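You operate a simulated robot arm through the tools that you are given. There is no shell and no other tool. Be economical: measure what you need, move in short steps, check, and stop when the job is done.

You are at the controls of a simulated two-armed robot. One attempt, no reset.

TASK
Test the outfeed emergency button on the running belt.
Fine: mode to hand, start, push the button in; then pull it out, push reset and turn the mode off. Where these are worked on the way, their far stop is far enough and under half their travel is too little: outfeed emergency button.

It is judged by the outcome, as a careful person would: the job done as asked, and still so three seconds after it is handed in. It fails if anything else is knocked over, pushed out of place, dropped, spilled or broken.

THE ROBOT
Two 7-joint arms with two-finger grippers on one trunk, on a base that drives. Base frame: it is fixed to the floor where the robot stands at the start and does not move with it; the origin is under the middle of the robot, x ahead of it, y to its left, z up. Lengths are in mm, angles in degrees, forces in N, time in s.
The left shoulder is at the start at [25, 215, 1256], the right one opposite. Places, roughly: danger card [3750, -1500, 750]; left brake pedal [600, 200, 100]; left foot knob [800, -400, 300]; left lock lever [800, -400, 200]; outfeed air valve lever [1000, -400, 500]; outfeed emergency button [800, -200, 1200]; outfeed fault lamp [700, 0, 1200]; outfeed main switch [500, 200, 1000]; outfeed mode knob [700, 0, 1000]; outfeed reset button [700, -100, 1100]; outfeed run lamp [600, 100, 1200]; outfeed speed knob [800, -100, 1000]; outfeed start button [600, 100, 1100]; outfeed stop button [700, 0, 1100]; padlock [4000, -1250, 750]; right brake pedal [800, -100, 100]. Payload 2.2 kg a hand.
Tool frame (each hand has its own): the origin (TCP) lies between the finger pads and is the grasp point; the fingertips stand 19 mm ahead of it; z points along the fingers, y is the line along which they close. Largest opening 116 mm; the body of the gripper starts 70 mm behind the TCP.
Orientation is told as [roll, pitch, yaw] about the base's x, y, z axes, in that order, counted from this pose: with the fingers straight down and closing along the base's y, the tool's x points along the base's -x, its y along +y and its z along -z.

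THE INTERFACE
- The arms move only by the tool jog_arm. It takes "left_increments", "right_increments" or both (then of equal length, played together; a hand with none holds still); each is one flat list of numbers, 7 for each row, row after row: the shift along the tool's x, y, z in mm, then the turn, a rotation vector about the tool's x, y, z in degrees, then the opening, from 0 (shut) to 1 (fully open). In form: [dx, dy, dz, ax, ay, az, gripper, dx, dy, dz, ax, ay, az, gripper, ...]. A call has 1 to 12 rows; each row shifts and turns the commanded pose from where the row before left it, along the tool's axes as they then stand. Rows are played at 5 a second. More than 50 mm and 8.6 degrees between two rows, or a gripper value outside its range, and nothing of the call is played. Where a pose cannot be reached the arm comes as near as it can. A force on the tool above 60 N (or 10 N above the force at the start of the call, whichever is more), or a blocked arm, ends the call early, and 0.2 s more pass. Each finger halts on what it meets, pressing with about 32 N; the grip force reading is that of the motor and also rises with nothing between the fingers. The clock runs only during rows and for 0.2 s after the last one: add rows that do not move to give the fingers time. It gives the time, the measured TCP pose, the force on the tool (base axes), the opening and the grip force at its end, in the units of the frame above (readings bear some noise), with the torque about the TCP (base axes, N m) and any sound that the robot's microphone picked up.
- Cameras (640 x 400 px; columns grow to the right, rows downward): "scene" is now at [136.3, 2.8, 1448.2]; the picture's right is [0.04, -1.00, -0.00], its down [-0.40, -0.01, -0.92] and it looks along [0.92, 0.04, -0.40] (base axes); focal length 290 px, centre (320, 200). "left" rides on the left gripper at [69, 15, -97] in its tool frame; the picture's right is [-0.21, 0.98, 0.00], its down [-0.76, -0.17, -0.63] and it looks along [-0.62, -0.14, 0.78] (tool axes); focal length 251 px, centre (320, 200). "right" rides on the right gripper at [69, -15, -97] in its tool frame; the picture's right is [0.21, 0.98, 0.00], its down [-0.76, 0.17, -0.63] and it looks along [-0.62, 0.14, 0.77] (tool axes); focal length 251 px, centre (320, 200). There is no depth. A picture from a camera that has moved, and an enlarged one, comes with that camera's place and axes in the base frame and with its lens.
- capture(camera): a new picture of that camera. No time passes.
- move_column(by): slides the trunk up (or, below 0, down) by that many mm; the arms and the scene camera ride with it, the base frame stays. It gives what a move gives, with no picture.
- roll_base(legs): drives the robot by 1 to 6 legs, each [ahead, left, turn to the left] in mm, mm and degrees, along the robot's own axes; the way and the turn of a leg run together, so that a leg with both is an arc; at most 1500 mm and 180 degrees a leg. The arms and the cameras ride along, it lands a little off, and it stops where it bumps. It gives what a move gives.
- head_to(pan, tilt): turns the head with the scene camera to pan (to the left, within 80 degrees either way) and tilt (down, from -29 to 69), counted from straight ahead of the robot. It gives what a move gives.
- enlarge(camera, box): a new picture of the part [left, top, right, bottom] of that camera's present view, enlarged. No time passes.
- finish_job(): hands the job in; it is judged then, once.

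Work in short steps. Places have to be worked out from the pictures, the camera data and where the tool is seen: move nearer, look again, correct. Check each grasp and each placing, and mend what went wrong. You have 120 turns and 108 pictures in all, those below and enlarged ones among them. Open the grippers and draw the arms clear of the work before you hand the job in, unless the task says otherwise; then end with one line.

The tools are called after "Request:" as a command line: name --argument value ..., lists and objects as JSON in quotes. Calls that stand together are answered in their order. jog_arm: Moves the arms, as the interface text tells. Its arguments: {"type":"object","properties":{"left_increments":{"type":"array"},"right_increments":{"type":"array"}},"required":[]} The other tools are called the same way: move_column (by) slides the trunk up or down; roll_base (legs) drives the base; head_to (pan, tilt) turns the head that bears the scene camera; capture (camera) takes a picture; enlarge (camera, box) takes an enlarged picture of a part of a camera's view; finish_job () hands the job in.

At the start:

```text
clock: 0.0
left_tool_pos: [446.8, 159.5, 1344.9]
left_orientation: [0.0, 0.1, 0.0]
left_wrist_force: [0.2, 0.3, -0.5]
left_ft_torque: [0.0, 0.0, -0.04]
left_width: 115.9
left_grasp_force: 0.0
right_tool_pos: [494.1, -354.6, 998.8]
right_orientation: [0.1, 0.2, 0.0]
right_wrist_force: [0.3, -0.4, 0.4]
right_ft_torque: [0.03, -0.01, 0.0]
right_width: 116.0
right_grasp_force: 0.2
trunk travel left (down, up): [-400.0, 90.0]
robot x, y, heading: [-2.6, -1.1, 0.1]
head pan, tilt: [2.2, 23.4]
```

scene: 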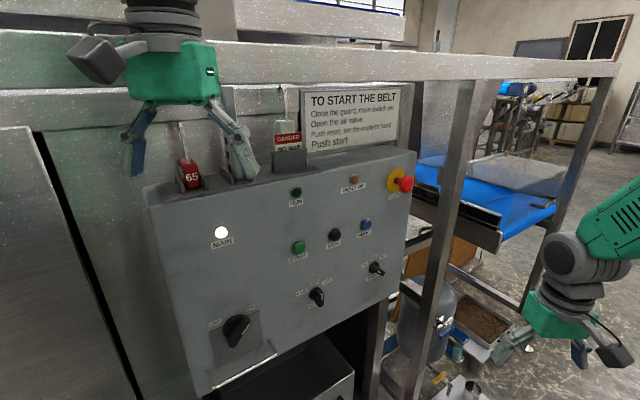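
right: 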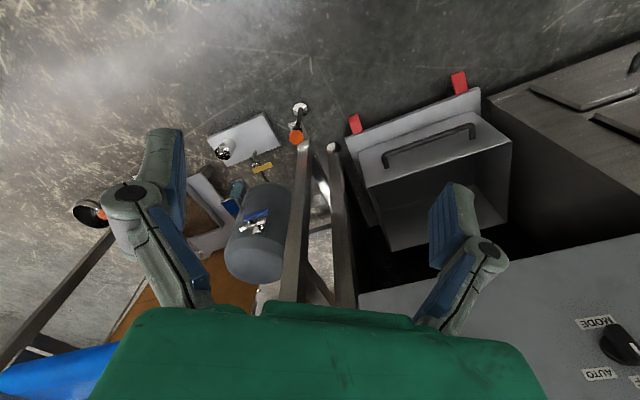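
left: 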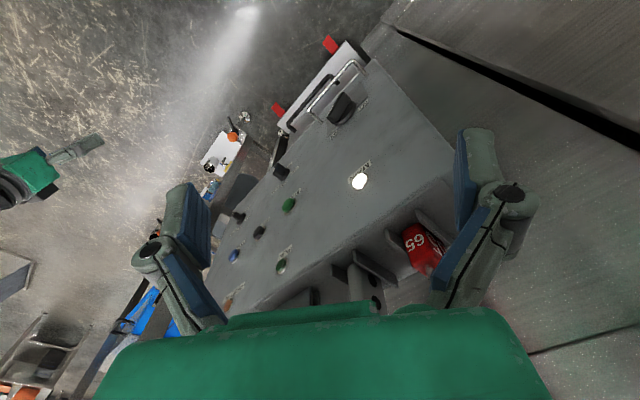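

The panel faces the robot at an angle. I'll enlarge it to read labels and the sign.

Request:
enlarge --camera "scene" --box '[260, 80, 430, 186]'

Request:
enlarge --camera "scene" --box '[190, 200, 430, 350]'

Request:
enlarge --camera "scene" --box '[380, 200, 560, 312]'

```text
3.76 times, centred on (345, 133) of scene
camera zoom: at [136.3, 2.8, 1448.2], right [0.04, -1.0, 0.0], down [-0.4, -0.01, -0.92], along [0.92, 0.04, -0.4], focal length 1091 px, centre (226, 452)
```

zoom: 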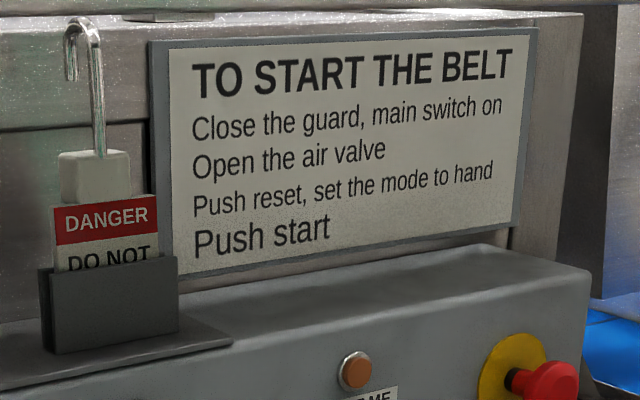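

```text
2.67 times, centred on (310, 275) of scene
camera zoom: at [136.3, 2.8, 1448.2], right [0.04, -1.0, 0.0], down [-0.4, -0.01, -0.92], along [0.92, 0.04, -0.4], focal length 773 px, centre (347, 0)
```

zoom: 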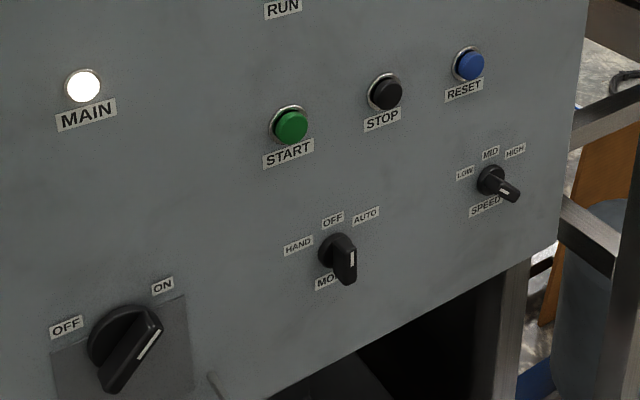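

```text
3.56 times, centred on (470, 256) of scene
camera zoom: at [136.3, 2.8, 1448.2], right [0.04, -1.0, 0.0], down [-0.4, -0.01, -0.92], along [0.92, 0.04, -0.4], focal length 1030 px, centre (-213, 1)
```

zoom: 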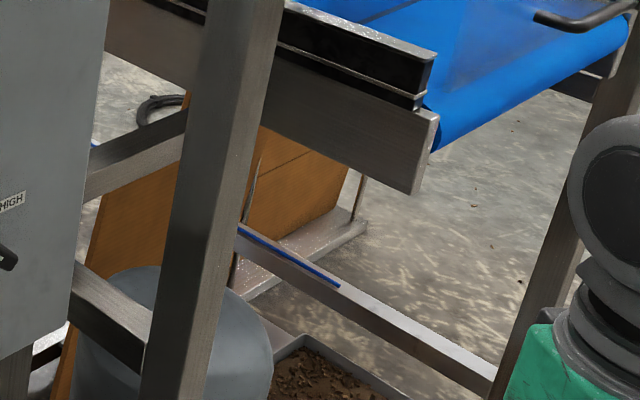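

The main lamp is lit and the mode is at OFF. I'll check the air valve, and the lamps and guard.

Request:
enlarge --camera "right" --box '[190, 80, 350, 300]'

Request:
enlarge --camera "scene" --box '[160, 120, 330, 220]'

Request:
head_to --pan -30 --tilt 35

Request:
capture --camera "scene"

Request:
head_to --pan 0 --tilt -5

Request:
capture --camera "scene"

```text
1.82 times, centred on (270, 190) of right
camera zoom: at [425.9, -370.0, 1094.4], right [-0.21, 0.98, 0.0], down [0.76, 0.17, 0.63], along [0.62, 0.14, -0.78], focal length 457 px, centre (411, 218)
```

zoom: 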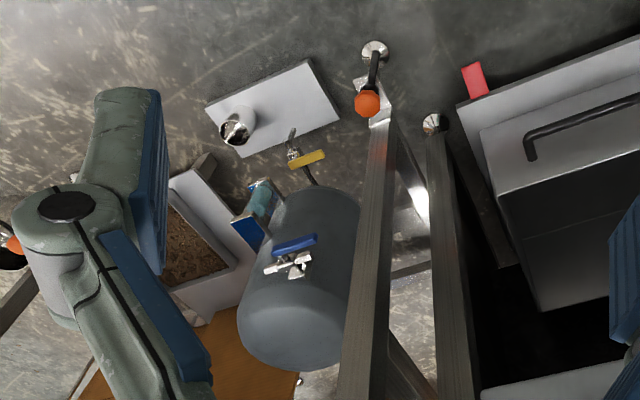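

```text
3.76 times, centred on (245, 170) of scene
camera zoom: at [136.3, 2.8, 1448.2], right [0.04, -1.0, 0.0], down [-0.4, -0.01, -0.92], along [0.92, 0.04, -0.4], focal length 1091 px, centre (602, 313)
```

zoom: 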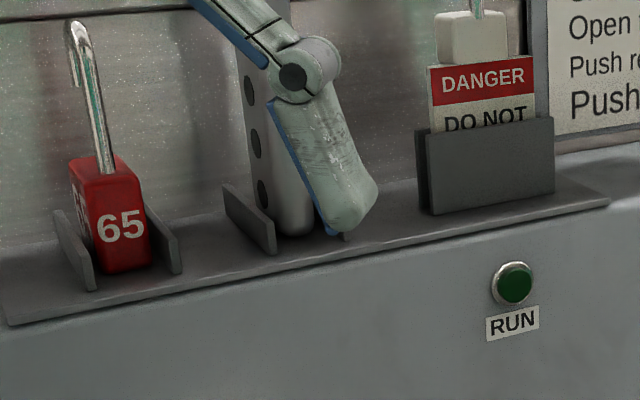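

```text
clock: 1.0
left_tool_pos: [443.4, 161.2, 1347.3]
left_orientation: [0.0, -0.1, 0.0]
left_wrist_force: [-0.6, -0.4, 0.5]
left_ft_torque: [0.0, 0.02, -0.02]
left_width: 115.9
left_grasp_force: 0.1
right_tool_pos: [492.1, -355.5, 1000.4]
right_orientation: [0.1, -0.1, 0.0]
right_wrist_force: [0.0, -0.2, -0.2]
right_ft_torque: [0.0, 0.01, -0.02]
right_width: 116.0
right_grasp_force: 0.1
trunk travel left (down, up): [-400.0, 90.0]
robot x, y, heading: [1.4, 0.1, 0.2]
head pan, tilt: [-30.0, 35.0]
```

```text
99 pictures are left
camera scene: at [119.8, -44.8, 1430.0], right [-0.5, -0.87, 0.0], down [-0.5, 0.29, -0.82], along [0.71, -0.41, -0.58], focal length 290 px, centre (320, 200)
```

scene: 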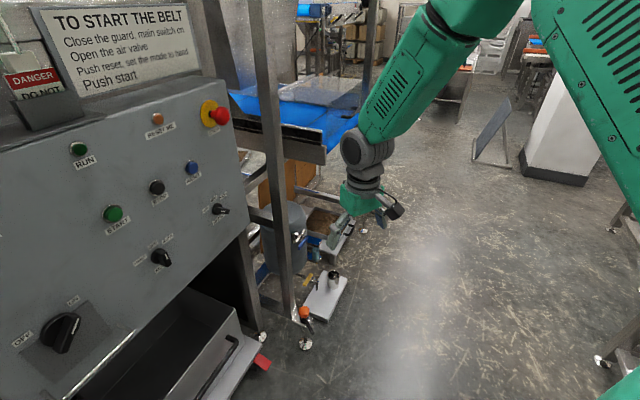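

```text
clock: 2.0
left_tool_pos: [442.8, 161.0, 1346.4]
left_orientation: [-0.1, -0.1, 0.1]
left_wrist_force: [-1.0, 0.0, -0.3]
left_ft_torque: [-0.02, 0.0, 0.01]
left_width: 116.0
left_grasp_force: 0.1
right_tool_pos: [490.9, -354.8, 999.0]
right_orientation: [0.1, -0.2, 0.0]
right_wrist_force: [0.5, 0.2, -0.5]
right_ft_torque: [0.01, 0.01, -0.01]
right_width: 115.8
right_grasp_force: 0.0
trunk travel left (down, up): [-400.0, 90.0]
robot x, y, heading: [-0.1, 1.2, -0.3]
head pan, tilt: [0.0, -5.0]
```

```text
98 pictures are left
camera scene: at [131.4, -0.9, 1493.7], right [0.0, -1.0, 0.0], down [0.08, 0.0, -1.0], along [1.0, 0.0, 0.08], focal length 290 px, centre (320, 200)
```

scene: 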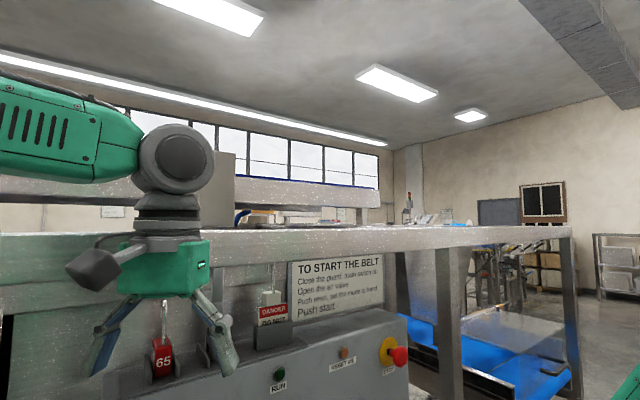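

Triangulating from the scene and left pictures, the panel is vertical and faces about 36° to my left: start button ≈ (628, 67, 1130), reset ≈ (732, −77, 1129), mode ≈ (652, 34, 984), emergency ≈ (745, −156, 1228). I'll back off, turn to face it squarely and slide right, then look again.

Request:
roll_base --legs '[[-200, 0, 0], [0, 0, 36], [0, -500, 0]]'

Request:
head_to --pan 0 --tilt 28

Request:
capture --camera "scene"

```text
clock: 8.0
left_tool_pos: [341.3, 2.6, 1345.9]
left_orientation: [-0.6, -0.2, 36.4]
left_wrist_force: [-0.5, 0.6, 0.0]
left_ft_torque: [-0.06, -0.01, -0.03]
left_width: 115.9
left_grasp_force: 0.1
right_tool_pos: [689.2, -384.8, 1003.3]
right_orientation: [-0.6, -0.1, 36.5]
right_wrist_force: [-0.6, -0.5, -0.3]
right_ft_torque: [-0.06, 0.01, 0.01]
right_width: 116.2
right_grasp_force: 0.0
trunk travel left (down, up): [-400.0, 90.0]
robot x, y, heading: [90.8, -398.3, 36.4]
head pan, tilt: [0.0, -5.0]
```

```text
clock: 8.9
left_tool_pos: [336.0, 4.1, 1346.3]
left_orientation: [-0.7, -0.5, 36.6]
left_wrist_force: [-0.2, 0.2, 0.2]
left_ft_torque: [0.0, 0.01, 0.02]
left_width: 116.0
left_grasp_force: 0.2
right_tool_pos: [683.0, -382.0, 1005.6]
right_orientation: [-0.6, -0.2, 36.5]
right_wrist_force: [0.5, 0.3, 0.7]
right_ft_torque: [-0.03, -0.01, 0.0]
right_width: 116.0
right_grasp_force: 0.1
trunk travel left (down, up): [-400.0, 90.0]
robot x, y, heading: [86.4, -396.5, 36.2]
head pan, tilt: [0.0, 28.0]
```

```text
97 pictures are left
camera scene: at [189.5, -309.1, 1440.9], right [0.59, -0.81, 0.01], down [-0.38, -0.28, -0.88], along [0.71, 0.52, -0.47], focal length 290 px, centre (320, 200)
```

scene: 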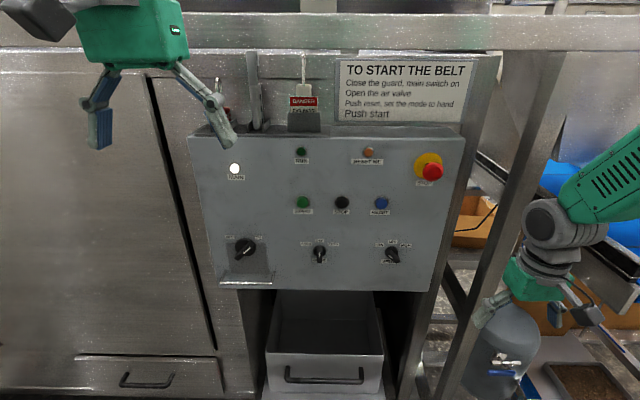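

Now nearly square on. Zoom in to read the controls precisely.

Request:
enlarge --camera "scene" --box '[280, 190, 420, 277]'

Request:
enlarge --camera "scene" --box '[340, 130, 470, 212]'

Request:
enlarge --camera "scene" --box '[440, 290, 600, 400]'

```text
4.57 times, centred on (350, 234) of scene
camera zoom: at [189.5, -309.1, 1440.9], right [0.59, -0.81, 0.01], down [-0.38, -0.28, -0.88], along [0.71, 0.52, -0.47], focal length 1324 px, centre (183, 47)
```

zoom: 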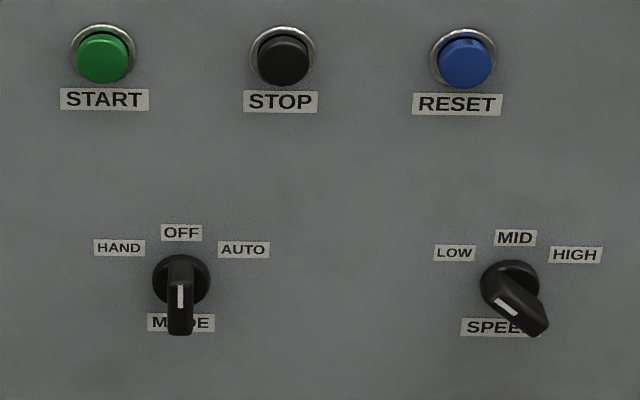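

```text
4.88 times, centred on (405, 171) of scene
camera zoom: at [189.5, -309.1, 1440.9], right [0.59, -0.81, 0.01], down [-0.38, -0.28, -0.88], along [0.71, 0.52, -0.47], focal length 1413 px, centre (-95, 342)
```

zoom: 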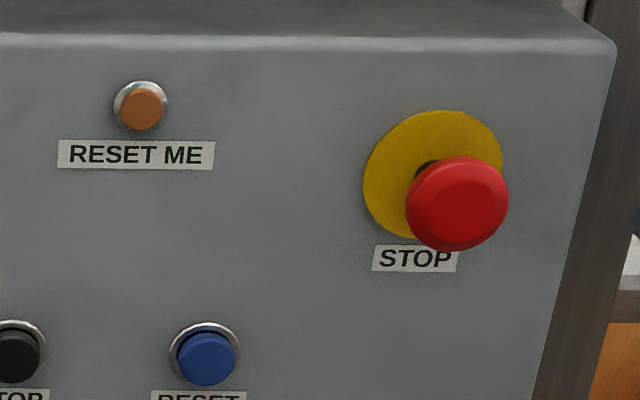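

```text
3.64 times, centred on (520, 345) of scene
camera zoom: at [189.5, -309.1, 1440.9], right [0.59, -0.81, 0.01], down [-0.38, -0.28, -0.88], along [0.71, 0.52, -0.47], focal length 1054 px, centre (-407, -327)
```

zoom: 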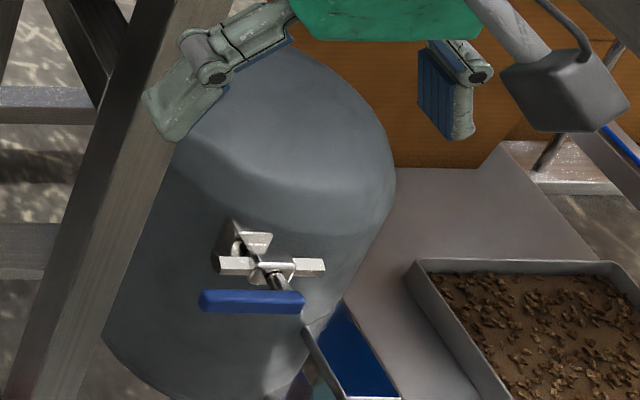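

The air valve lever lies along its pipe (open), main is on, and no fault shows. I'll swing the right hand to point its fingers horizontally at the panel.

Request:
jog_arm --right_increments '[0, 0, -15, 0, -8.2, 0, 1, 0, 0, -15, 0, -8.2, 0, 1, 0, 0, -15, 0, -8.2, 0, 1, 0, 0, -15, 0, -8.2, 0, 1, 0, 0, -15, 0, -8.2, 0, 1, 0, 0, -15, 0, -8.2, 0, 1, 0, 0, -15, 0, -8.2, 0, 1, 0, 0, -15, 0, -8.2, 0, 1, 0, 0, 0, 0, -8.2, 0, 1, 0, 0, 0, 0, -8.2, 0, 1, 0, 0, 0, 0, -8.0, 0, 1, 0, 0, 0, 0, 0, 0, 1]'

Request:
capture --camera "scene"

Request:
capture --camera "right"

```text
clock: 11.5
left_tool_pos: [340.9, -3.8, 1348.5]
left_orientation: [-0.3, -0.4, 36.4]
left_wrist_force: [0.8, -1.2, 0.2]
left_ft_torque: [0.04, -0.06, -0.01]
left_width: 115.9
left_grasp_force: 0.0
right_tool_pos: [676.7, -410.3, 1094.4]
right_orientation: [-148.2, -89.5, -175.3]
right_wrist_force: [0.2, 0.6, -0.1]
right_ft_torque: [0.03, -0.01, -0.03]
right_width: 115.8
right_grasp_force: 0.0
right hand out of reach, approached as far as the arm can: row 7, 8
trunk travel left (down, up): [-400.0, 90.0]
robot x, y, heading: [88.1, -399.7, 36.3]
head pan, tilt: [0.0, 28.0]
```

```text
93 pictures are left
camera scene: at [196.6, -319.4, 1441.0], right [0.59, -0.81, 0.0], down [-0.38, -0.28, -0.88], along [0.71, 0.52, -0.47], focal length 290 px, centre (320, 200)
```

scene: 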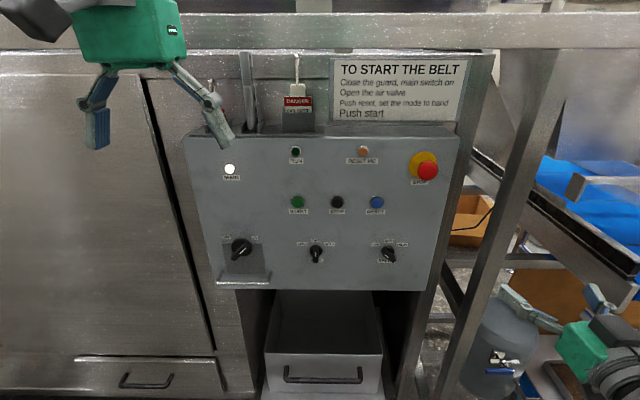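

```text
92 pictures are left
camera right: at [608.2, -479.6, 1023.8], right [-0.58, 0.79, -0.22], down [-0.61, -0.24, 0.75], along [0.54, 0.57, 0.62], focal length 251 px, centre (320, 200)
```

right: 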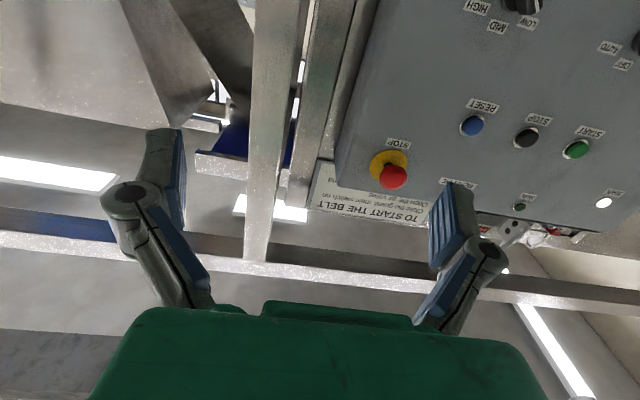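

The hand points straight at the panel. The mode knob sits about 370 mm left of and 105 mm below the hand; I'll slide there while staying ~220 mm away from the panel, opening about 45%.

Request:
jog_arm --right_increments '[12, 41, 0, 0, 0, 0, 0.6, 12, 41, 0, 0, 0, 0, 0.6, 12, 41, 0, 0, 0, 0, 0.6, 12, 41, 0, 0, 0, 0, 0.6, 12, 41, 0, 0, 0, 0, 0.6, 12, 41, 0, 0, 0, 0, 0.6, 12, 41, 0, 0, 0, 0, 0.6, 12, 41, 0, 0, 0, 0, 0.6, 12, 41, 0, 0, 0, 0, 0.6, 0, 0, 0, 0, 0, 0, 0.6, 0, 0, 0, 0, 0, 0, 0.6]'

Request:
capture --camera "scene"

Request:
capture --camera "right"

```text
clock: 13.9
left_tool_pos: [344.2, -6.3, 1349.0]
left_orientation: [-0.1, -0.4, 36.5]
left_wrist_force: [0.2, 0.6, -0.3]
left_ft_torque: [-0.02, 0.02, 0.0]
left_width: 115.9
left_grasp_force: 0.0
right_tool_pos: [460.0, -115.3, 985.8]
right_orientation: [-151.7, -89.5, -171.8]
right_wrist_force: [0.0, -0.6, 0.1]
right_ft_torque: [-0.02, 0.03, -0.01]
right_width: 69.4
right_grasp_force: 0.1
trunk travel left (down, up): [-400.0, 90.0]
robot x, y, heading: [89.0, -397.3, 36.2]
head pan, tilt: [0.0, 28.0]
```

```text
91 pictures are left
camera scene: at [195.7, -317.6, 1440.9], right [0.59, -0.81, 0.0], down [-0.38, -0.28, -0.88], along [0.71, 0.52, -0.47], focal length 290 px, centre (320, 200)
```

scene: 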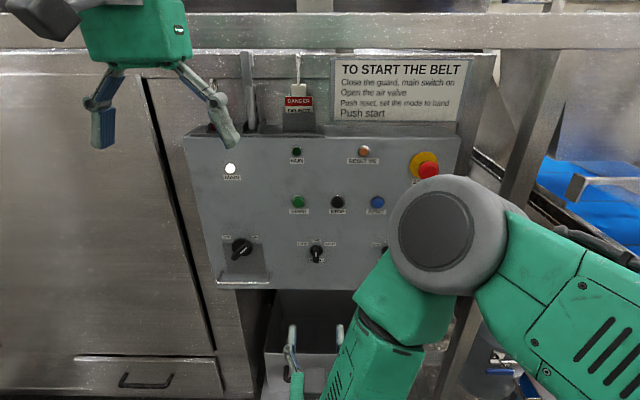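

```text
90 pictures are left
camera right: at [391.9, -184.9, 915.4], right [-0.58, 0.79, -0.22], down [-0.61, -0.24, 0.75], along [0.54, 0.57, 0.62], focal length 251 px, centre (320, 200)
```

right: 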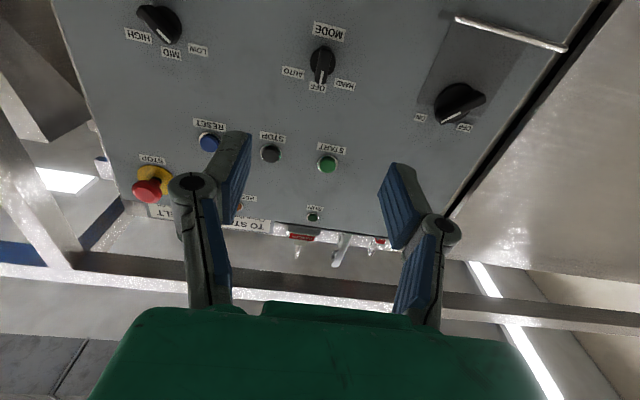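

Aligned laterally with the mode knob (e≈362, z≈982). Advance 130 mm and look again.

Request:
jog_arm --right_increments '[0, 0, 35, 0, 0, 0, 0.6, 0, 0, 35, 0, 0, 0, 0.6, 0, 0, 35, 0, 0, 0, 0.6, 0, 0, 25, 0, 0, 0, 0.6, 0, 0, 0, 0, 0, 0, 0.6]'

Request:
capture --camera "right"

Request:
enlarge --camera "scene" --box '[260, 190, 400, 300]'

```text
clock: 15.1
left_tool_pos: [341.5, -3.4, 1348.6]
left_orientation: [-0.3, -0.2, 36.5]
left_wrist_force: [-0.1, 0.0, -0.6]
left_ft_torque: [-0.02, 0.0, 0.0]
left_width: 116.0
left_grasp_force: 0.1
right_tool_pos: [562.0, -36.0, 985.6]
right_orientation: [-137.8, -89.6, 174.2]
right_wrist_force: [0.6, -1.0, -0.5]
right_ft_torque: [-0.01, -0.02, -0.01]
right_width: 69.6
right_grasp_force: 0.0
trunk travel left (down, up): [-400.0, 90.0]
robot x, y, heading: [90.6, -400.9, 36.4]
head pan, tilt: [0.0, 28.0]
```

```text
89 pictures are left
camera right: at [492.9, -105.1, 915.3], right [-0.58, 0.79, -0.22], down [-0.61, -0.24, 0.75], along [0.54, 0.57, 0.62], focal length 251 px, centre (320, 200)
```

right: 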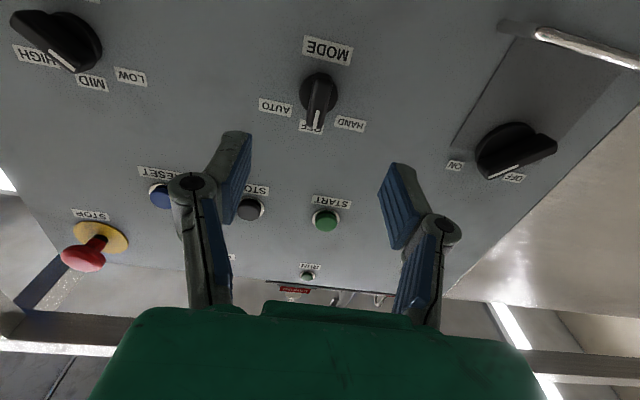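

```text
3.64 times, centred on (330, 245) of scene
camera zoom: at [195.2, -316.2, 1440.9], right [0.59, -0.81, 0.0], down [-0.38, -0.28, -0.88], along [0.71, 0.52, -0.47], focal length 1054 px, centre (284, 36)
```

zoom: 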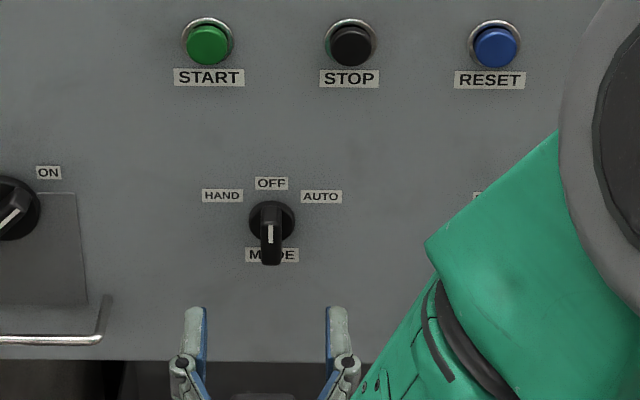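

Cross-checking both cameras, the knob's base disc is at m≈560 with axis z≈978, and the fingers straddle it laterally. I'll lower 7 mm, advance ~98 mm in small steps, and check before gripping.

Request:
jog_arm --right_increments '[7, 0, 25, 0, 0, 0, 0.5, 0, 0, 25, 0, 0, 0, 0.5, 0, 0, 20, 0, 0, 0, 0.5, 0, 0, 15, 0, 0, 0, 0.5, 0, 0, 8, 0, 0, 0, 0.5, 0, 0, 5, 0, 0, 0, 0.5, 0, 0, 0, 0, 0, 0, 0.5]'

Request:
capture --camera "right"

Request:
enlarge --camera "scene" --box '[260, 210, 380, 300]'

```text
clock: 16.7
left_tool_pos: [341.9, -3.7, 1347.7]
left_orientation: [-0.4, -0.3, 36.5]
left_wrist_force: [0.1, -0.1, -0.1]
left_ft_torque: [0.01, 0.01, 0.03]
left_width: 115.7
left_grasp_force: 0.1
right_tool_pos: [641.7, 22.6, 976.8]
right_orientation: [-138.5, -89.7, 174.8]
right_wrist_force: [0.0, -0.4, -0.6]
right_ft_torque: [0.03, -0.01, 0.02]
right_width: 57.8
right_grasp_force: 0.1
trunk travel left (down, up): [-400.0, 90.0]
robot x, y, heading: [79.6, -397.9, 36.3]
head pan, tilt: [0.0, 28.0]
```

```text
87 pictures are left
camera right: at [573.6, -47.3, 907.6], right [-0.58, 0.79, -0.22], down [-0.61, -0.24, 0.75], along [0.54, 0.57, 0.62], focal length 251 px, centre (320, 200)
```

right: 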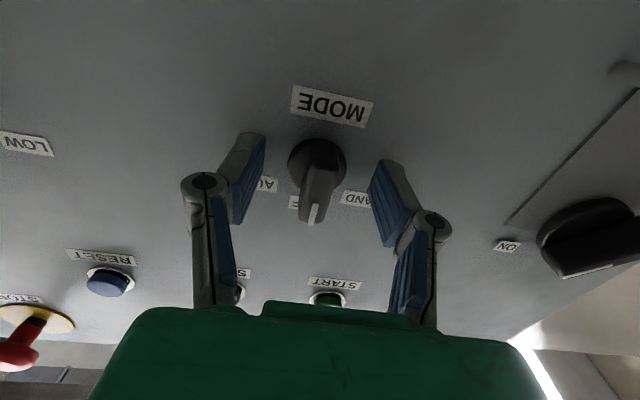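

```text
4.44 times, centred on (320, 255) of scene
camera zoom: at [195.5, -315.3, 1440.8], right [0.59, -0.81, 0.0], down [-0.38, -0.28, -0.88], along [0.71, 0.52, -0.47], focal length 1288 px, centre (320, -44)
```

zoom: 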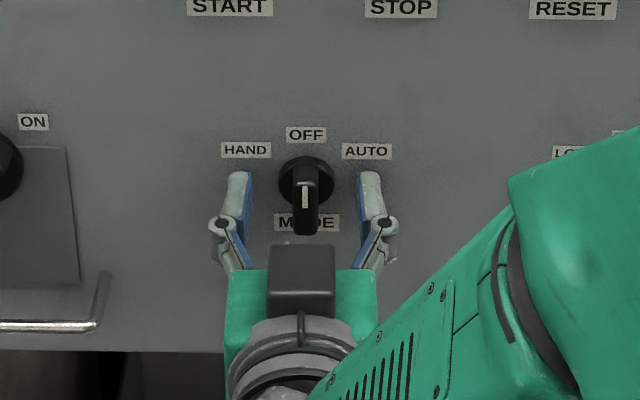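

Fingers straddle the knob bar, tips near the base disc. Back off 3 mm and close on the bar.

Request:
jog_arm --right_increments '[0, 1, -3, 0, 0, 0, 0.3, 0, 0, 0, 0, 0, 0, 0.15, 0, 0, 0, 0, 0, 0, 0.0, 0, 0, 0, 0, 0, 0, 0.0, 0, 0, 0, 0, 0, 0, 0.0]'

Request:
capture --camera "right"

```text
clock: 17.9
left_tool_pos: [342.4, -6.9, 1349.4]
left_orientation: [-0.2, -0.4, 36.6]
left_wrist_force: [-0.3, -0.7, 0.5]
left_ft_torque: [0.04, -0.01, -0.01]
left_width: 116.3
left_grasp_force: 0.1
right_tool_pos: [639.7, 19.9, 978.6]
right_orientation: [-156.3, -89.7, -167.3]
right_wrist_force: [-5.9, -16.5, -1.9]
right_ft_torque: [0.36, -0.48, -0.4]
right_width: 14.9
right_grasp_force: 41.1
trunk travel left (down, up): [-400.0, 90.0]
robot x, y, heading: [88.1, -398.1, 36.3]
head pan, tilt: [0.0, 28.0]
```

```text
85 pictures are left
camera right: at [571.0, -50.1, 908.0], right [-0.58, 0.79, -0.22], down [-0.61, -0.24, 0.75], along [0.54, 0.57, 0.62], focal length 251 px, centre (320, 200)
```

right: 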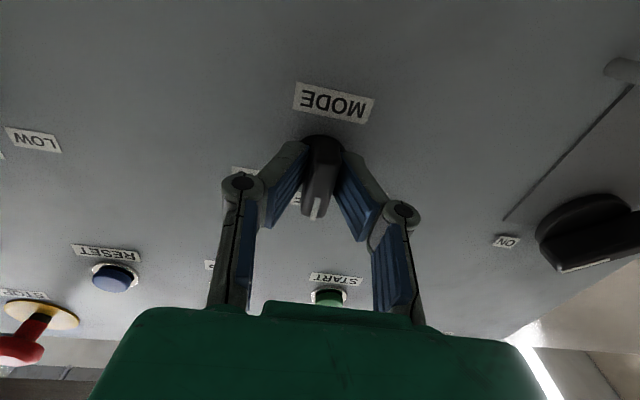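

The knob is gripped (15 mm). Turn it counter-clockwise (as I face it) toward HAND by 45°.

Request:
jog_arm --right_increments '[0, -1, 0, 0, 0, -7.5, 0, 0, 0, 0, 0, 0, -7.5, 0, 0, 0, 0, 0, 0, -7.5, 0, 0, 0, 0, 0, 0, -7.5, 0, 0, 0, 0, 0, 0, -7.5, 0, 0, 0, 0, 0, 0, -7.5, 0, 0, 0, 0, 0, 0, 0, 0]'

Request:
enlarge --camera "scene" --box '[260, 210, 380, 300]'

Request:
capture --camera "right"

```text
clock: 19.5
left_tool_pos: [343.4, -6.5, 1348.8]
left_orientation: [-0.3, -0.4, 36.4]
left_wrist_force: [1.3, 0.4, 0.2]
left_ft_torque: [-0.02, -0.03, 0.03]
left_width: 115.8
left_grasp_force: 0.0
right_tool_pos: [640.4, 18.4, 977.7]
right_orientation: [-90.4, -44.8, 126.7]
right_wrist_force: [-6.5, -17.6, -4.2]
right_ft_torque: [-0.32, 0.48, -0.83]
right_width: 15.2
right_grasp_force: 41.7
trunk travel left (down, up): [-400.0, 90.0]
robot x, y, heading: [90.6, -399.8, 36.3]
head pan, tilt: [0.0, 28.0]
```

```text
4.44 times, centred on (320, 255) of scene
camera zoom: at [195.6, -320.1, 1441.0], right [0.59, -0.81, 0.0], down [-0.38, -0.28, -0.88], along [0.71, 0.52, -0.47], focal length 1288 px, centre (320, -44)
```

zoom: 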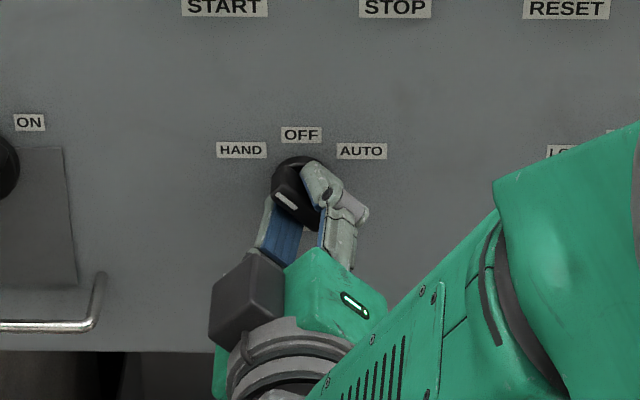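

```text
83 pictures are left
camera right: at [598.1, -87.0, 939.8], right [-0.31, 0.43, -0.84], down [-0.9, 0.15, 0.41], along [0.3, 0.89, 0.34], focal length 251 px, centre (320, 200)
```

right: 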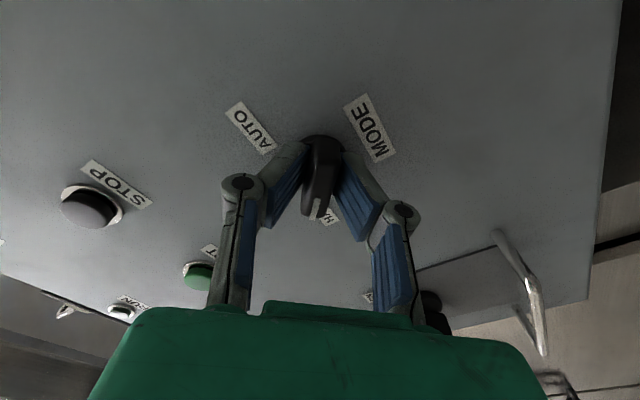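

The pointer now aims at HAND (~45–50°). Release, back off, and verify.

Request:
jog_arm --right_increments '[0, 0, 0, 0, 0, 0, 0.2, 0, 0, 0, 0, 0, 0, 0.4, 0, 0, 0, 0, 0, 0, 0.4, 0, 0, -30, 0, 0, 0, 0.4, 0, 0, -40, 0, 0, 0, 0.4, 0, 0, 0, 0, 0, 0, 0.4]'

Request:
enlarge --camera "scene" --box '[260, 180, 410, 290]'

```text
clock: 20.9
left_tool_pos: [343.1, -2.7, 1347.3]
left_orientation: [-0.3, -0.3, 36.4]
left_wrist_force: [0.0, 0.2, 0.3]
left_ft_torque: [0.03, -0.03, -0.04]
left_width: 116.1
left_grasp_force: 0.2
right_tool_pos: [582.2, -23.6, 974.4]
right_orientation: [-90.4, -44.7, 126.8]
right_wrist_force: [0.3, 0.4, 0.4]
right_ft_torque: [0.02, -0.02, -0.01]
right_width: 46.2
right_grasp_force: 0.0
trunk travel left (down, up): [-400.0, 90.0]
robot x, y, heading: [86.5, -401.6, 36.2]
head pan, tilt: [0.0, 28.0]
```

```text
3.64 times, centred on (335, 235) of scene
camera zoom: at [195.3, -315.0, 1440.7], right [0.59, -0.81, 0.0], down [-0.38, -0.28, -0.88], along [0.71, 0.52, -0.47], focal length 1054 px, centre (266, 73)
```

zoom: 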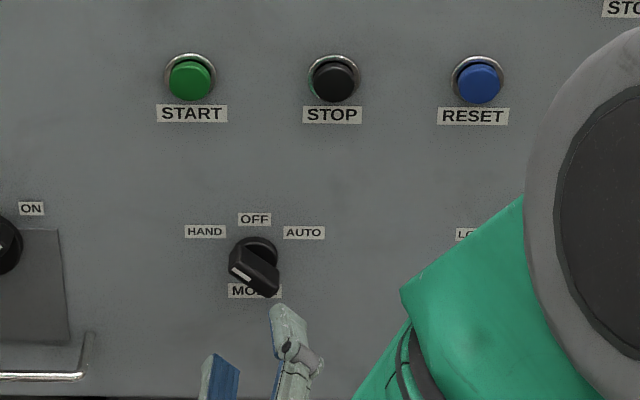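

Mode reads HAND. Now untwist, close the fingers and rise to the START button (e≈322, z≈1124).

Request:
jog_arm --right_increments '[0, 0, 0, 0, 0, 7.5, 0.2, 0, 0, 0, 0, 0, 7.5, 0, 0, 0, 0, 0, 0, 7.5, 0, 0, 0, 0, 0, 0, 7.5, 0, 0, 0, 0, 0, 0, 7.5, 0, 0, 0, 0, 0, 0, 7.5, 0, -38, 10, 0, 0, 0, 0, 0, -38, 10, 0, 0, 0, 0, 0, -38, 10, 0, 0, 0, 0, 0, -36, 11, 0, 0, 0, 0, 0, 0, 0, 40, 0, 0, 0, 0, 0, 0, 0, 0, 0, 0, 0]'

Request:
capture --camera "right"

Request:
enlarge --camera "scene" --box '[260, 150, 410, 260]'

```text
clock: 23.5
left_tool_pos: [341.1, -4.9, 1348.7]
left_orientation: [-0.3, -0.3, 36.4]
left_wrist_force: [-0.4, 0.7, -0.3]
left_ft_torque: [0.02, -0.03, 0.0]
left_width: 115.9
left_grasp_force: 0.0
right_tool_pos: [590.2, 30.8, 1129.2]
right_orientation: [-141.1, -89.6, 177.8]
right_wrist_force: [-0.1, 0.6, 0.2]
right_ft_torque: [0.05, 0.02, -0.01]
right_width: 0.0
right_grasp_force: 27.9
trunk travel left (down, up): [-400.0, 90.0]
robot x, y, heading: [87.0, -396.0, 36.0]
head pan, tilt: [0.0, 28.0]
```

```text
81 pictures are left
camera right: at [522.5, -37.0, 1059.0], right [-0.58, 0.79, -0.22], down [-0.61, -0.24, 0.75], along [0.54, 0.57, 0.62], focal length 251 px, centre (320, 200)
```

right: 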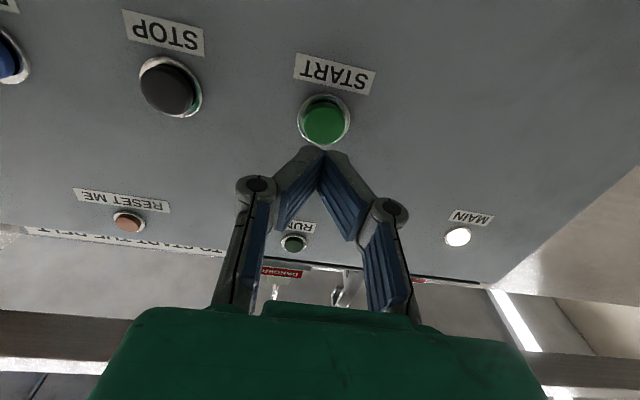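

```text
3.64 times, centred on (335, 205) of scene
camera zoom: at [195.5, -315.4, 1440.8], right [0.59, -0.81, 0.0], down [-0.38, -0.28, -0.88], along [0.71, 0.52, -0.47], focal length 1054 px, centre (266, 182)
```

zoom: 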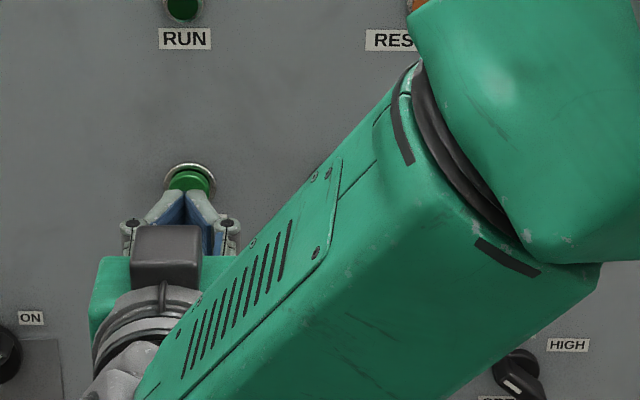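

Fingertip is centred on START, ~40 mm short. Approach and press in small steps until force shows.

Request:
jog_arm --right_increments '[3, 0, 15, 0, 0, 0, 0, 0, 0, 15, 0, 0, 0, 0, 0, 0, 5, 0, 0, 0, 0, 0, 0, 3, 0, 0, 0, 0, 0, 0, 3, 0, 0, 0, 0]'

Request:
capture --camera "right"

```text
clock: 24.7
left_tool_pos: [341.0, -6.5, 1349.4]
left_orientation: [-0.4, -0.4, 36.4]
left_wrist_force: [0.3, 0.1, -0.6]
left_ft_torque: [-0.01, 0.01, 0.0]
left_width: 115.9
left_grasp_force: 0.1
right_tool_pos: [621.8, 56.5, 1125.7]
right_orientation: [-125.7, -89.7, 162.1]
right_wrist_force: [-16.4, -19.0, -6.5]
right_ft_torque: [-0.15, 0.13, -0.13]
right_width: 6.1
right_grasp_force: 28.5
trunk travel left (down, up): [-400.0, 90.0]
robot x, y, heading: [89.1, -395.0, 36.4]
head pan, tilt: [0.0, 28.0]
heard: click
```

```text
79 pictures are left
camera right: at [552.8, -13.0, 1055.7], right [-0.58, 0.78, -0.22], down [-0.61, -0.24, 0.75], along [0.54, 0.57, 0.62], focal length 251 px, centre (320, 200)
```

right: 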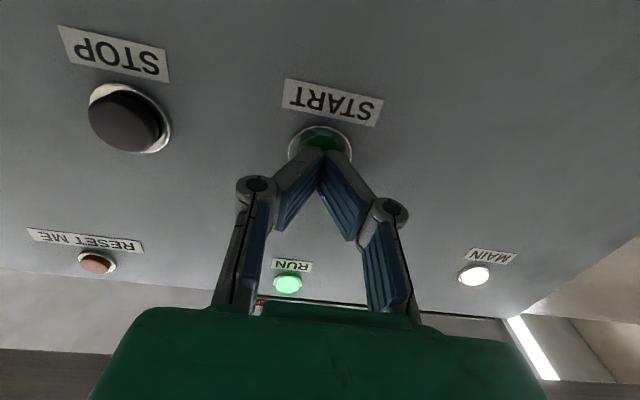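

Click heard and RUN is lit. Back off and move over toward the emergency button.

Request:
jog_arm --right_increments '[0, 0, -30, 0, 0, 0, 0, 0, 0, -40, 0, 0, 0, 0, 0, 0, -40, 0, 0, 0, 0, -14, -45, 0, 0, 0, 0, 0, -14, -45, 0, 0, 0, 0, 0, -14, -45, 0, 0, 0, 0, 0, -15, -45, 0, 0, 0, 0, 0, -15, -45, 0, 0, 0, 0, 0, -15, -45, 0, 0, 0, 0, 0, 0, 0, 0, 0, 0, 0, 0]'

Request:
capture --camera "right"

Request:
capture --camera "scene"

```text
clock: 26.9
left_tool_pos: [344.3, -5.5, 1348.4]
left_orientation: [-0.1, -0.3, 36.4]
left_wrist_force: [-0.7, -0.3, -0.8]
left_ft_torque: [0.01, 0.01, 0.0]
left_width: 116.0
left_grasp_force: 0.1
right_tool_pos: [697.0, -226.9, 1214.9]
right_orientation: [-150.2, -89.8, -173.3]
right_wrist_force: [-0.9, -0.3, 0.5]
right_ft_torque: [-0.02, 0.02, -0.02]
right_width: 0.1
right_grasp_force: 28.4
trunk travel left (down, up): [-400.0, 90.0]
robot x, y, heading: [87.2, -402.3, 36.2]
head pan, tilt: [0.0, 28.0]
```

```text
78 pictures are left
camera right: at [627.9, -296.0, 1143.7], right [-0.58, 0.79, -0.22], down [-0.61, -0.24, 0.75], along [0.54, 0.57, 0.62], focal length 251 px, centre (320, 200)
```

right: 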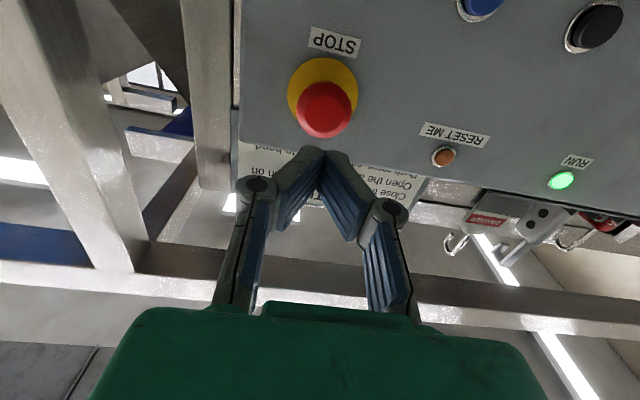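

```text
77 pictures are left
camera scene: at [197.4, -318.8, 1440.8], right [0.59, -0.81, 0.0], down [-0.38, -0.28, -0.88], along [0.71, 0.52, -0.47], focal length 290 px, centre (320, 200)
```

scene: 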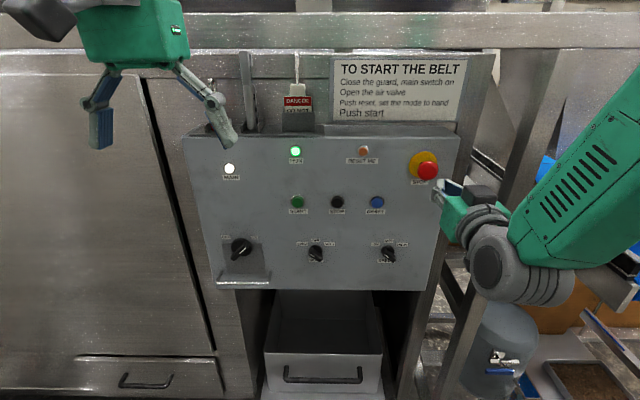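

RUN stays lit. The mushroom head is ~4 mm left of my line and around m≈525–532. Advance 55 mm and look.

Request:
jog_arm --right_increments '[0, 4, 25, 0, 0, 0, 0, 0, 0, 25, 0, 0, 0, 0, 0, 0, 5, 0, 0, 0, 0, 0, 0, 0, 0, 0, 0, 0]'

Request:
capture --camera "right"

Request:
enlarge --camera "scene" --box '[380, 130, 500, 210]'

```text
clock: 27.9
left_tool_pos: [342.5, -5.6, 1346.8]
left_orientation: [-0.3, -0.3, 36.4]
left_wrist_force: [-0.4, 0.1, -0.7]
left_ft_torque: [0.03, -0.01, -0.01]
left_width: 116.0
left_grasp_force: 0.1
right_tool_pos: [737.6, -189.6, 1214.9]
right_orientation: [-146.0, -89.6, -177.7]
right_wrist_force: [0.0, -0.8, 0.8]
right_ft_torque: [0.01, -0.01, -0.02]
right_width: 0.4
right_grasp_force: 28.6
trunk travel left (down, up): [-400.0, 90.0]
robot x, y, heading: [86.6, -397.9, 36.6]
head pan, tilt: [0.0, 28.0]
```

```text
76 pictures are left
camera right: at [669.5, -258.2, 1145.3], right [-0.58, 0.79, -0.22], down [-0.61, -0.24, 0.75], along [0.54, 0.57, 0.62], focal length 251 px, centre (320, 200)
```

right: 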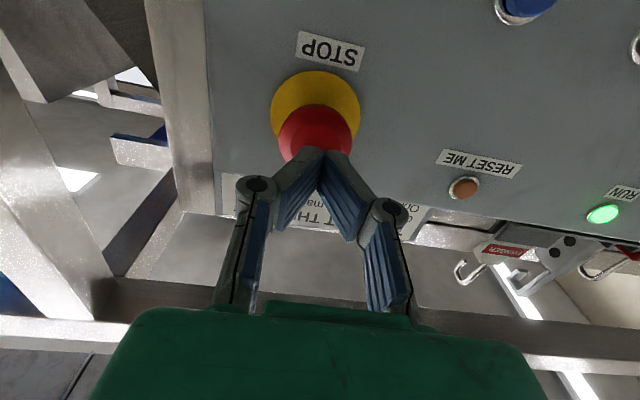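

```text
5.00 times, centred on (440, 170) of scene
camera zoom: at [196.3, -317.7, 1440.9], right [0.59, -0.81, 0.0], down [-0.38, -0.28, -0.88], along [0.71, 0.52, -0.47], focal length 1449 px, centre (-280, 350)
```

zoom: 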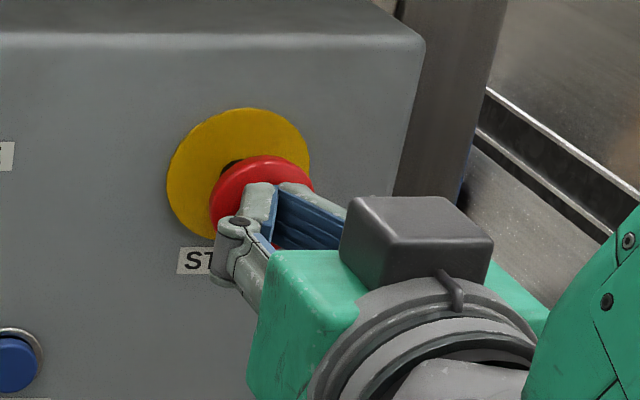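

Aligned with the red head. Now push forward in small steps until it latches.

Request:
jog_arm --right_increments '[2, 0, 10, 0, 0, 0, 0, 0, 0, 8, 0, 0, 0, 0, 0, 0, 5, 0, 0, 0, 0, 0, 0, 5, 0, 0, 0, 0, 0, 0, 0, 0, 0, 0, 0]'

Request:
capture --camera "right"

```text
clock: 29.1
left_tool_pos: [337.3, -9.0, 1349.7]
left_orientation: [-0.2, -0.6, 36.3]
left_wrist_force: [0.6, -0.1, -0.1]
left_ft_torque: [-0.02, -0.01, -0.01]
left_width: 115.9
left_grasp_force: 0.0
right_tool_pos: [753.4, -175.3, 1214.8]
right_orientation: [-140.2, -89.6, 176.6]
right_wrist_force: [-33.5, -27.5, -4.5]
right_ft_torque: [-0.22, 0.24, -0.01]
right_width: 6.3
right_grasp_force: 28.4
trunk travel left (down, up): [-400.0, 90.0]
robot x, y, heading: [87.0, -396.6, 36.2]
head pan, tilt: [0.0, 28.0]
```

```text
74 pictures are left
camera right: at [685.3, -246.0, 1143.8], right [-0.58, 0.79, -0.22], down [-0.61, -0.24, 0.75], along [0.54, 0.57, 0.62], focal length 251 px, centre (320, 200)
```

right: 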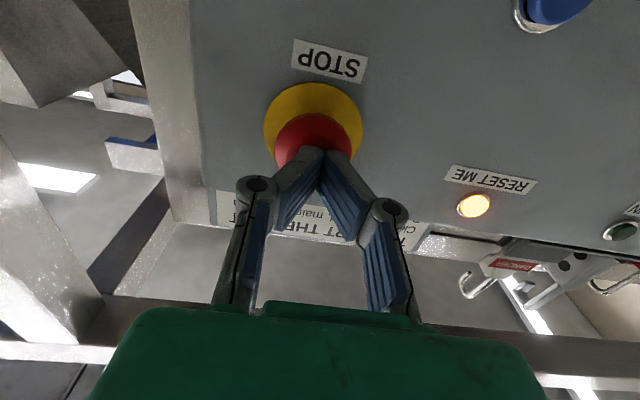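

Belt tripped (RUN off, RESET ME lit) at ~43 N. Push a bit further to be at its inner stop.

Request:
jog_arm --right_increments '[0, 0, 3, 0, 0, 0, 0, 0, 0, 3, 0, 0, 0, 0, 0, 0, 2, 0, 0, 0, 0, 0, 0, 0, 0, 0, 0, 0]'

Request:
capture --camera "right"

```text
clock: 29.8
left_tool_pos: [335.3, -11.5, 1351.1]
left_orientation: [-0.2, -0.7, 36.3]
left_wrist_force: [0.7, 0.4, -0.3]
left_ft_torque: [-0.04, 0.02, 0.01]
left_width: 115.9
left_grasp_force: 0.1
right_tool_pos: [753.5, -175.5, 1212.9]
right_orientation: [-125.4, -89.6, 161.8]
right_wrist_force: [-40.4, -33.3, 13.9]
right_ft_torque: [0.02, 0.01, 0.0]
right_width: 5.8
right_grasp_force: 28.5
trunk travel left (down, up): [-400.0, 90.0]
robot x, y, heading: [82.3, -398.2, 36.4]
head pan, tilt: [0.0, 28.0]
stopped in row 3 (right hand): the force on the tool passed its limit at 62 N (the readings are from after the stop); the commanded pose is now the measured one
```

```text
73 pictures are left
camera right: at [685.6, -245.5, 1143.9], right [-0.58, 0.79, -0.22], down [-0.61, -0.24, 0.75], along [0.54, 0.57, 0.62], focal length 251 px, centre (320, 200)
```

right: 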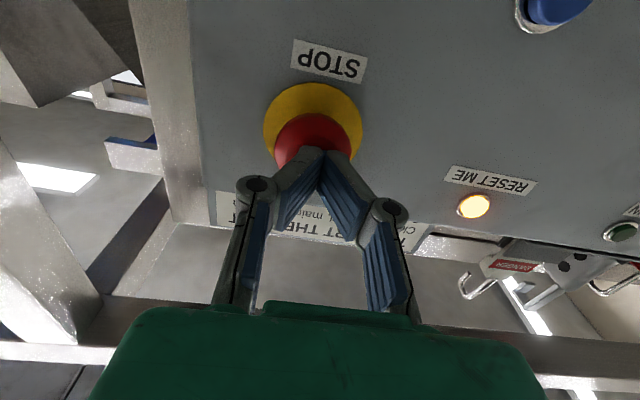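

No more travel at 62 N: it is at its stop. Back off 40 mm, open to ~75 mm, and look.

Request:
jog_arm --right_increments '[0, 0, -20, 0, 0, 0, 0, 0, 0, -20, 0, 0, 0, 0.3, 0, 0, 0, 0, 0, 0, 0.65, 0, 0, 0, 0, 0, 0, 0.65, 0, 0, 0, 0, 0, 0, 0.65]'

Request:
capture --camera "right"

Request:
enlarge --camera "scene" --box '[380, 130, 500, 210]'

```text
clock: 31.0
left_tool_pos: [343.0, -4.8, 1349.0]
left_orientation: [-0.3, -0.3, 36.3]
left_wrist_force: [-1.0, -0.3, 0.9]
left_ft_torque: [0.03, -0.03, 0.01]
left_width: 116.0
left_grasp_force: 0.1
right_tool_pos: [730.0, -194.1, 1208.2]
right_orientation: [-58.5, -89.6, 95.0]
right_wrist_force: [-0.2, -0.6, -0.5]
right_ft_torque: [0.03, 0.01, -0.02]
right_width: 75.3
right_grasp_force: 0.1
trunk travel left (down, up): [-400.0, 90.0]
robot x, y, heading: [86.2, -397.3, 36.5]
head pan, tilt: [0.0, 28.0]
```

```text
72 pictures are left
camera right: at [661.2, -263.0, 1139.0], right [-0.58, 0.78, -0.22], down [-0.61, -0.24, 0.76], along [0.54, 0.57, 0.61], focal length 251 px, centre (320, 200)
```

right: 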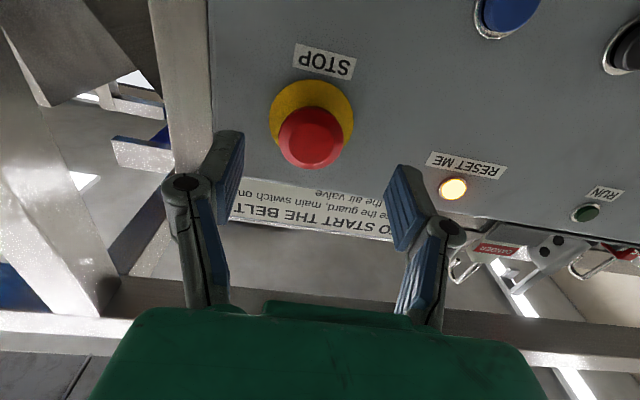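

```text
5.00 times, centred on (440, 170) of scene
camera zoom: at [195.2, -318.2, 1441.0], right [0.59, -0.81, 0.0], down [-0.38, -0.28, -0.88], along [0.71, 0.52, -0.47], focal length 1449 px, centre (-280, 350)
```

zoom: 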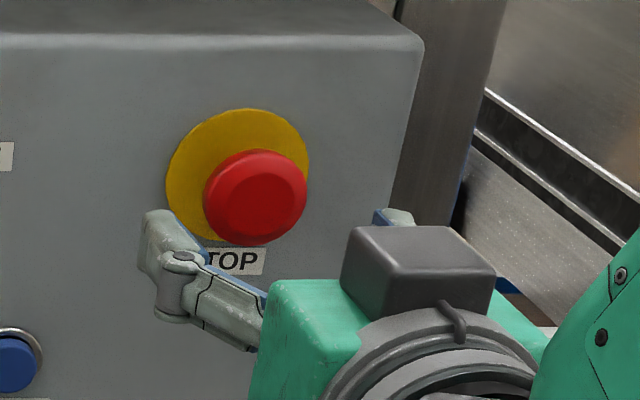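

It stays latched in. The head is ~4.5 mm right of my centre line; shift, advance 50 mm so the pads straddle the head, then check.

Request:
jog_arm --right_increments '[0, -4.5, 15, 0, 0, 0, 0.65, 0, 0, 15, 0, 0, 0, 0.65, 0, 0, 12, 0, 0, 0, 0.65, 0, 0, 8, 0, 0, 0, 0.65, 0, 0, 0, 0, 0, 0, 0.65]'

Request:
capture --camera "right"

Request:
enlarge --camera "scene" --box '[380, 130, 500, 210]'

```text
clock: 32.2
left_tool_pos: [342.3, -5.0, 1348.9]
left_orientation: [-0.3, -0.4, 36.4]
left_wrist_force: [-0.7, 0.4, 0.1]
left_ft_torque: [0.03, 0.01, -0.02]
left_width: 116.2
left_grasp_force: 0.0
right_tool_pos: [773.0, -166.2, 1208.2]
right_orientation: [-50.3, -89.6, 86.6]
right_wrist_force: [0.5, -0.1, -0.3]
right_ft_torque: [0.03, -0.02, 0.02]
right_width: 75.3
right_grasp_force: 0.1
trunk travel left (down, up): [-400.0, 90.0]
robot x, y, heading: [88.2, -400.4, 36.3]
head pan, tilt: [0.0, 28.0]
```

```text
70 pictures are left
camera right: at [703.6, -236.9, 1140.2], right [-0.58, 0.78, -0.22], down [-0.61, -0.24, 0.76], along [0.54, 0.57, 0.61], focal length 251 px, centre (320, 200)
```

right: 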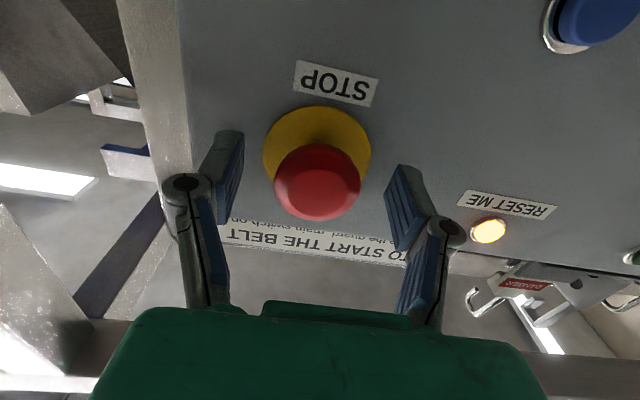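

```text
5.00 times, centred on (440, 170) of scene
camera zoom: at [195.9, -317.6, 1440.9], right [0.59, -0.81, 0.0], down [-0.38, -0.28, -0.88], along [0.71, 0.52, -0.47], focal length 1449 px, centre (-280, 350)
```

zoom: 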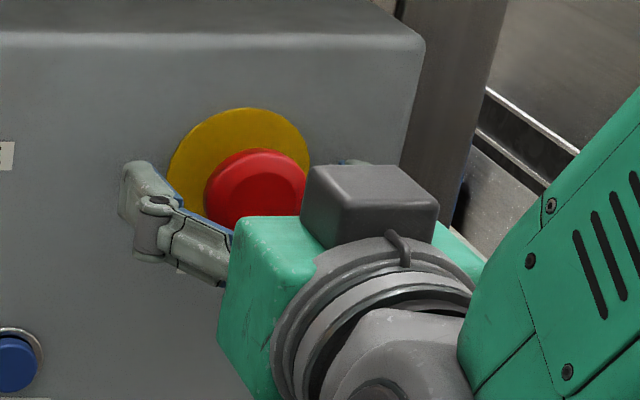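

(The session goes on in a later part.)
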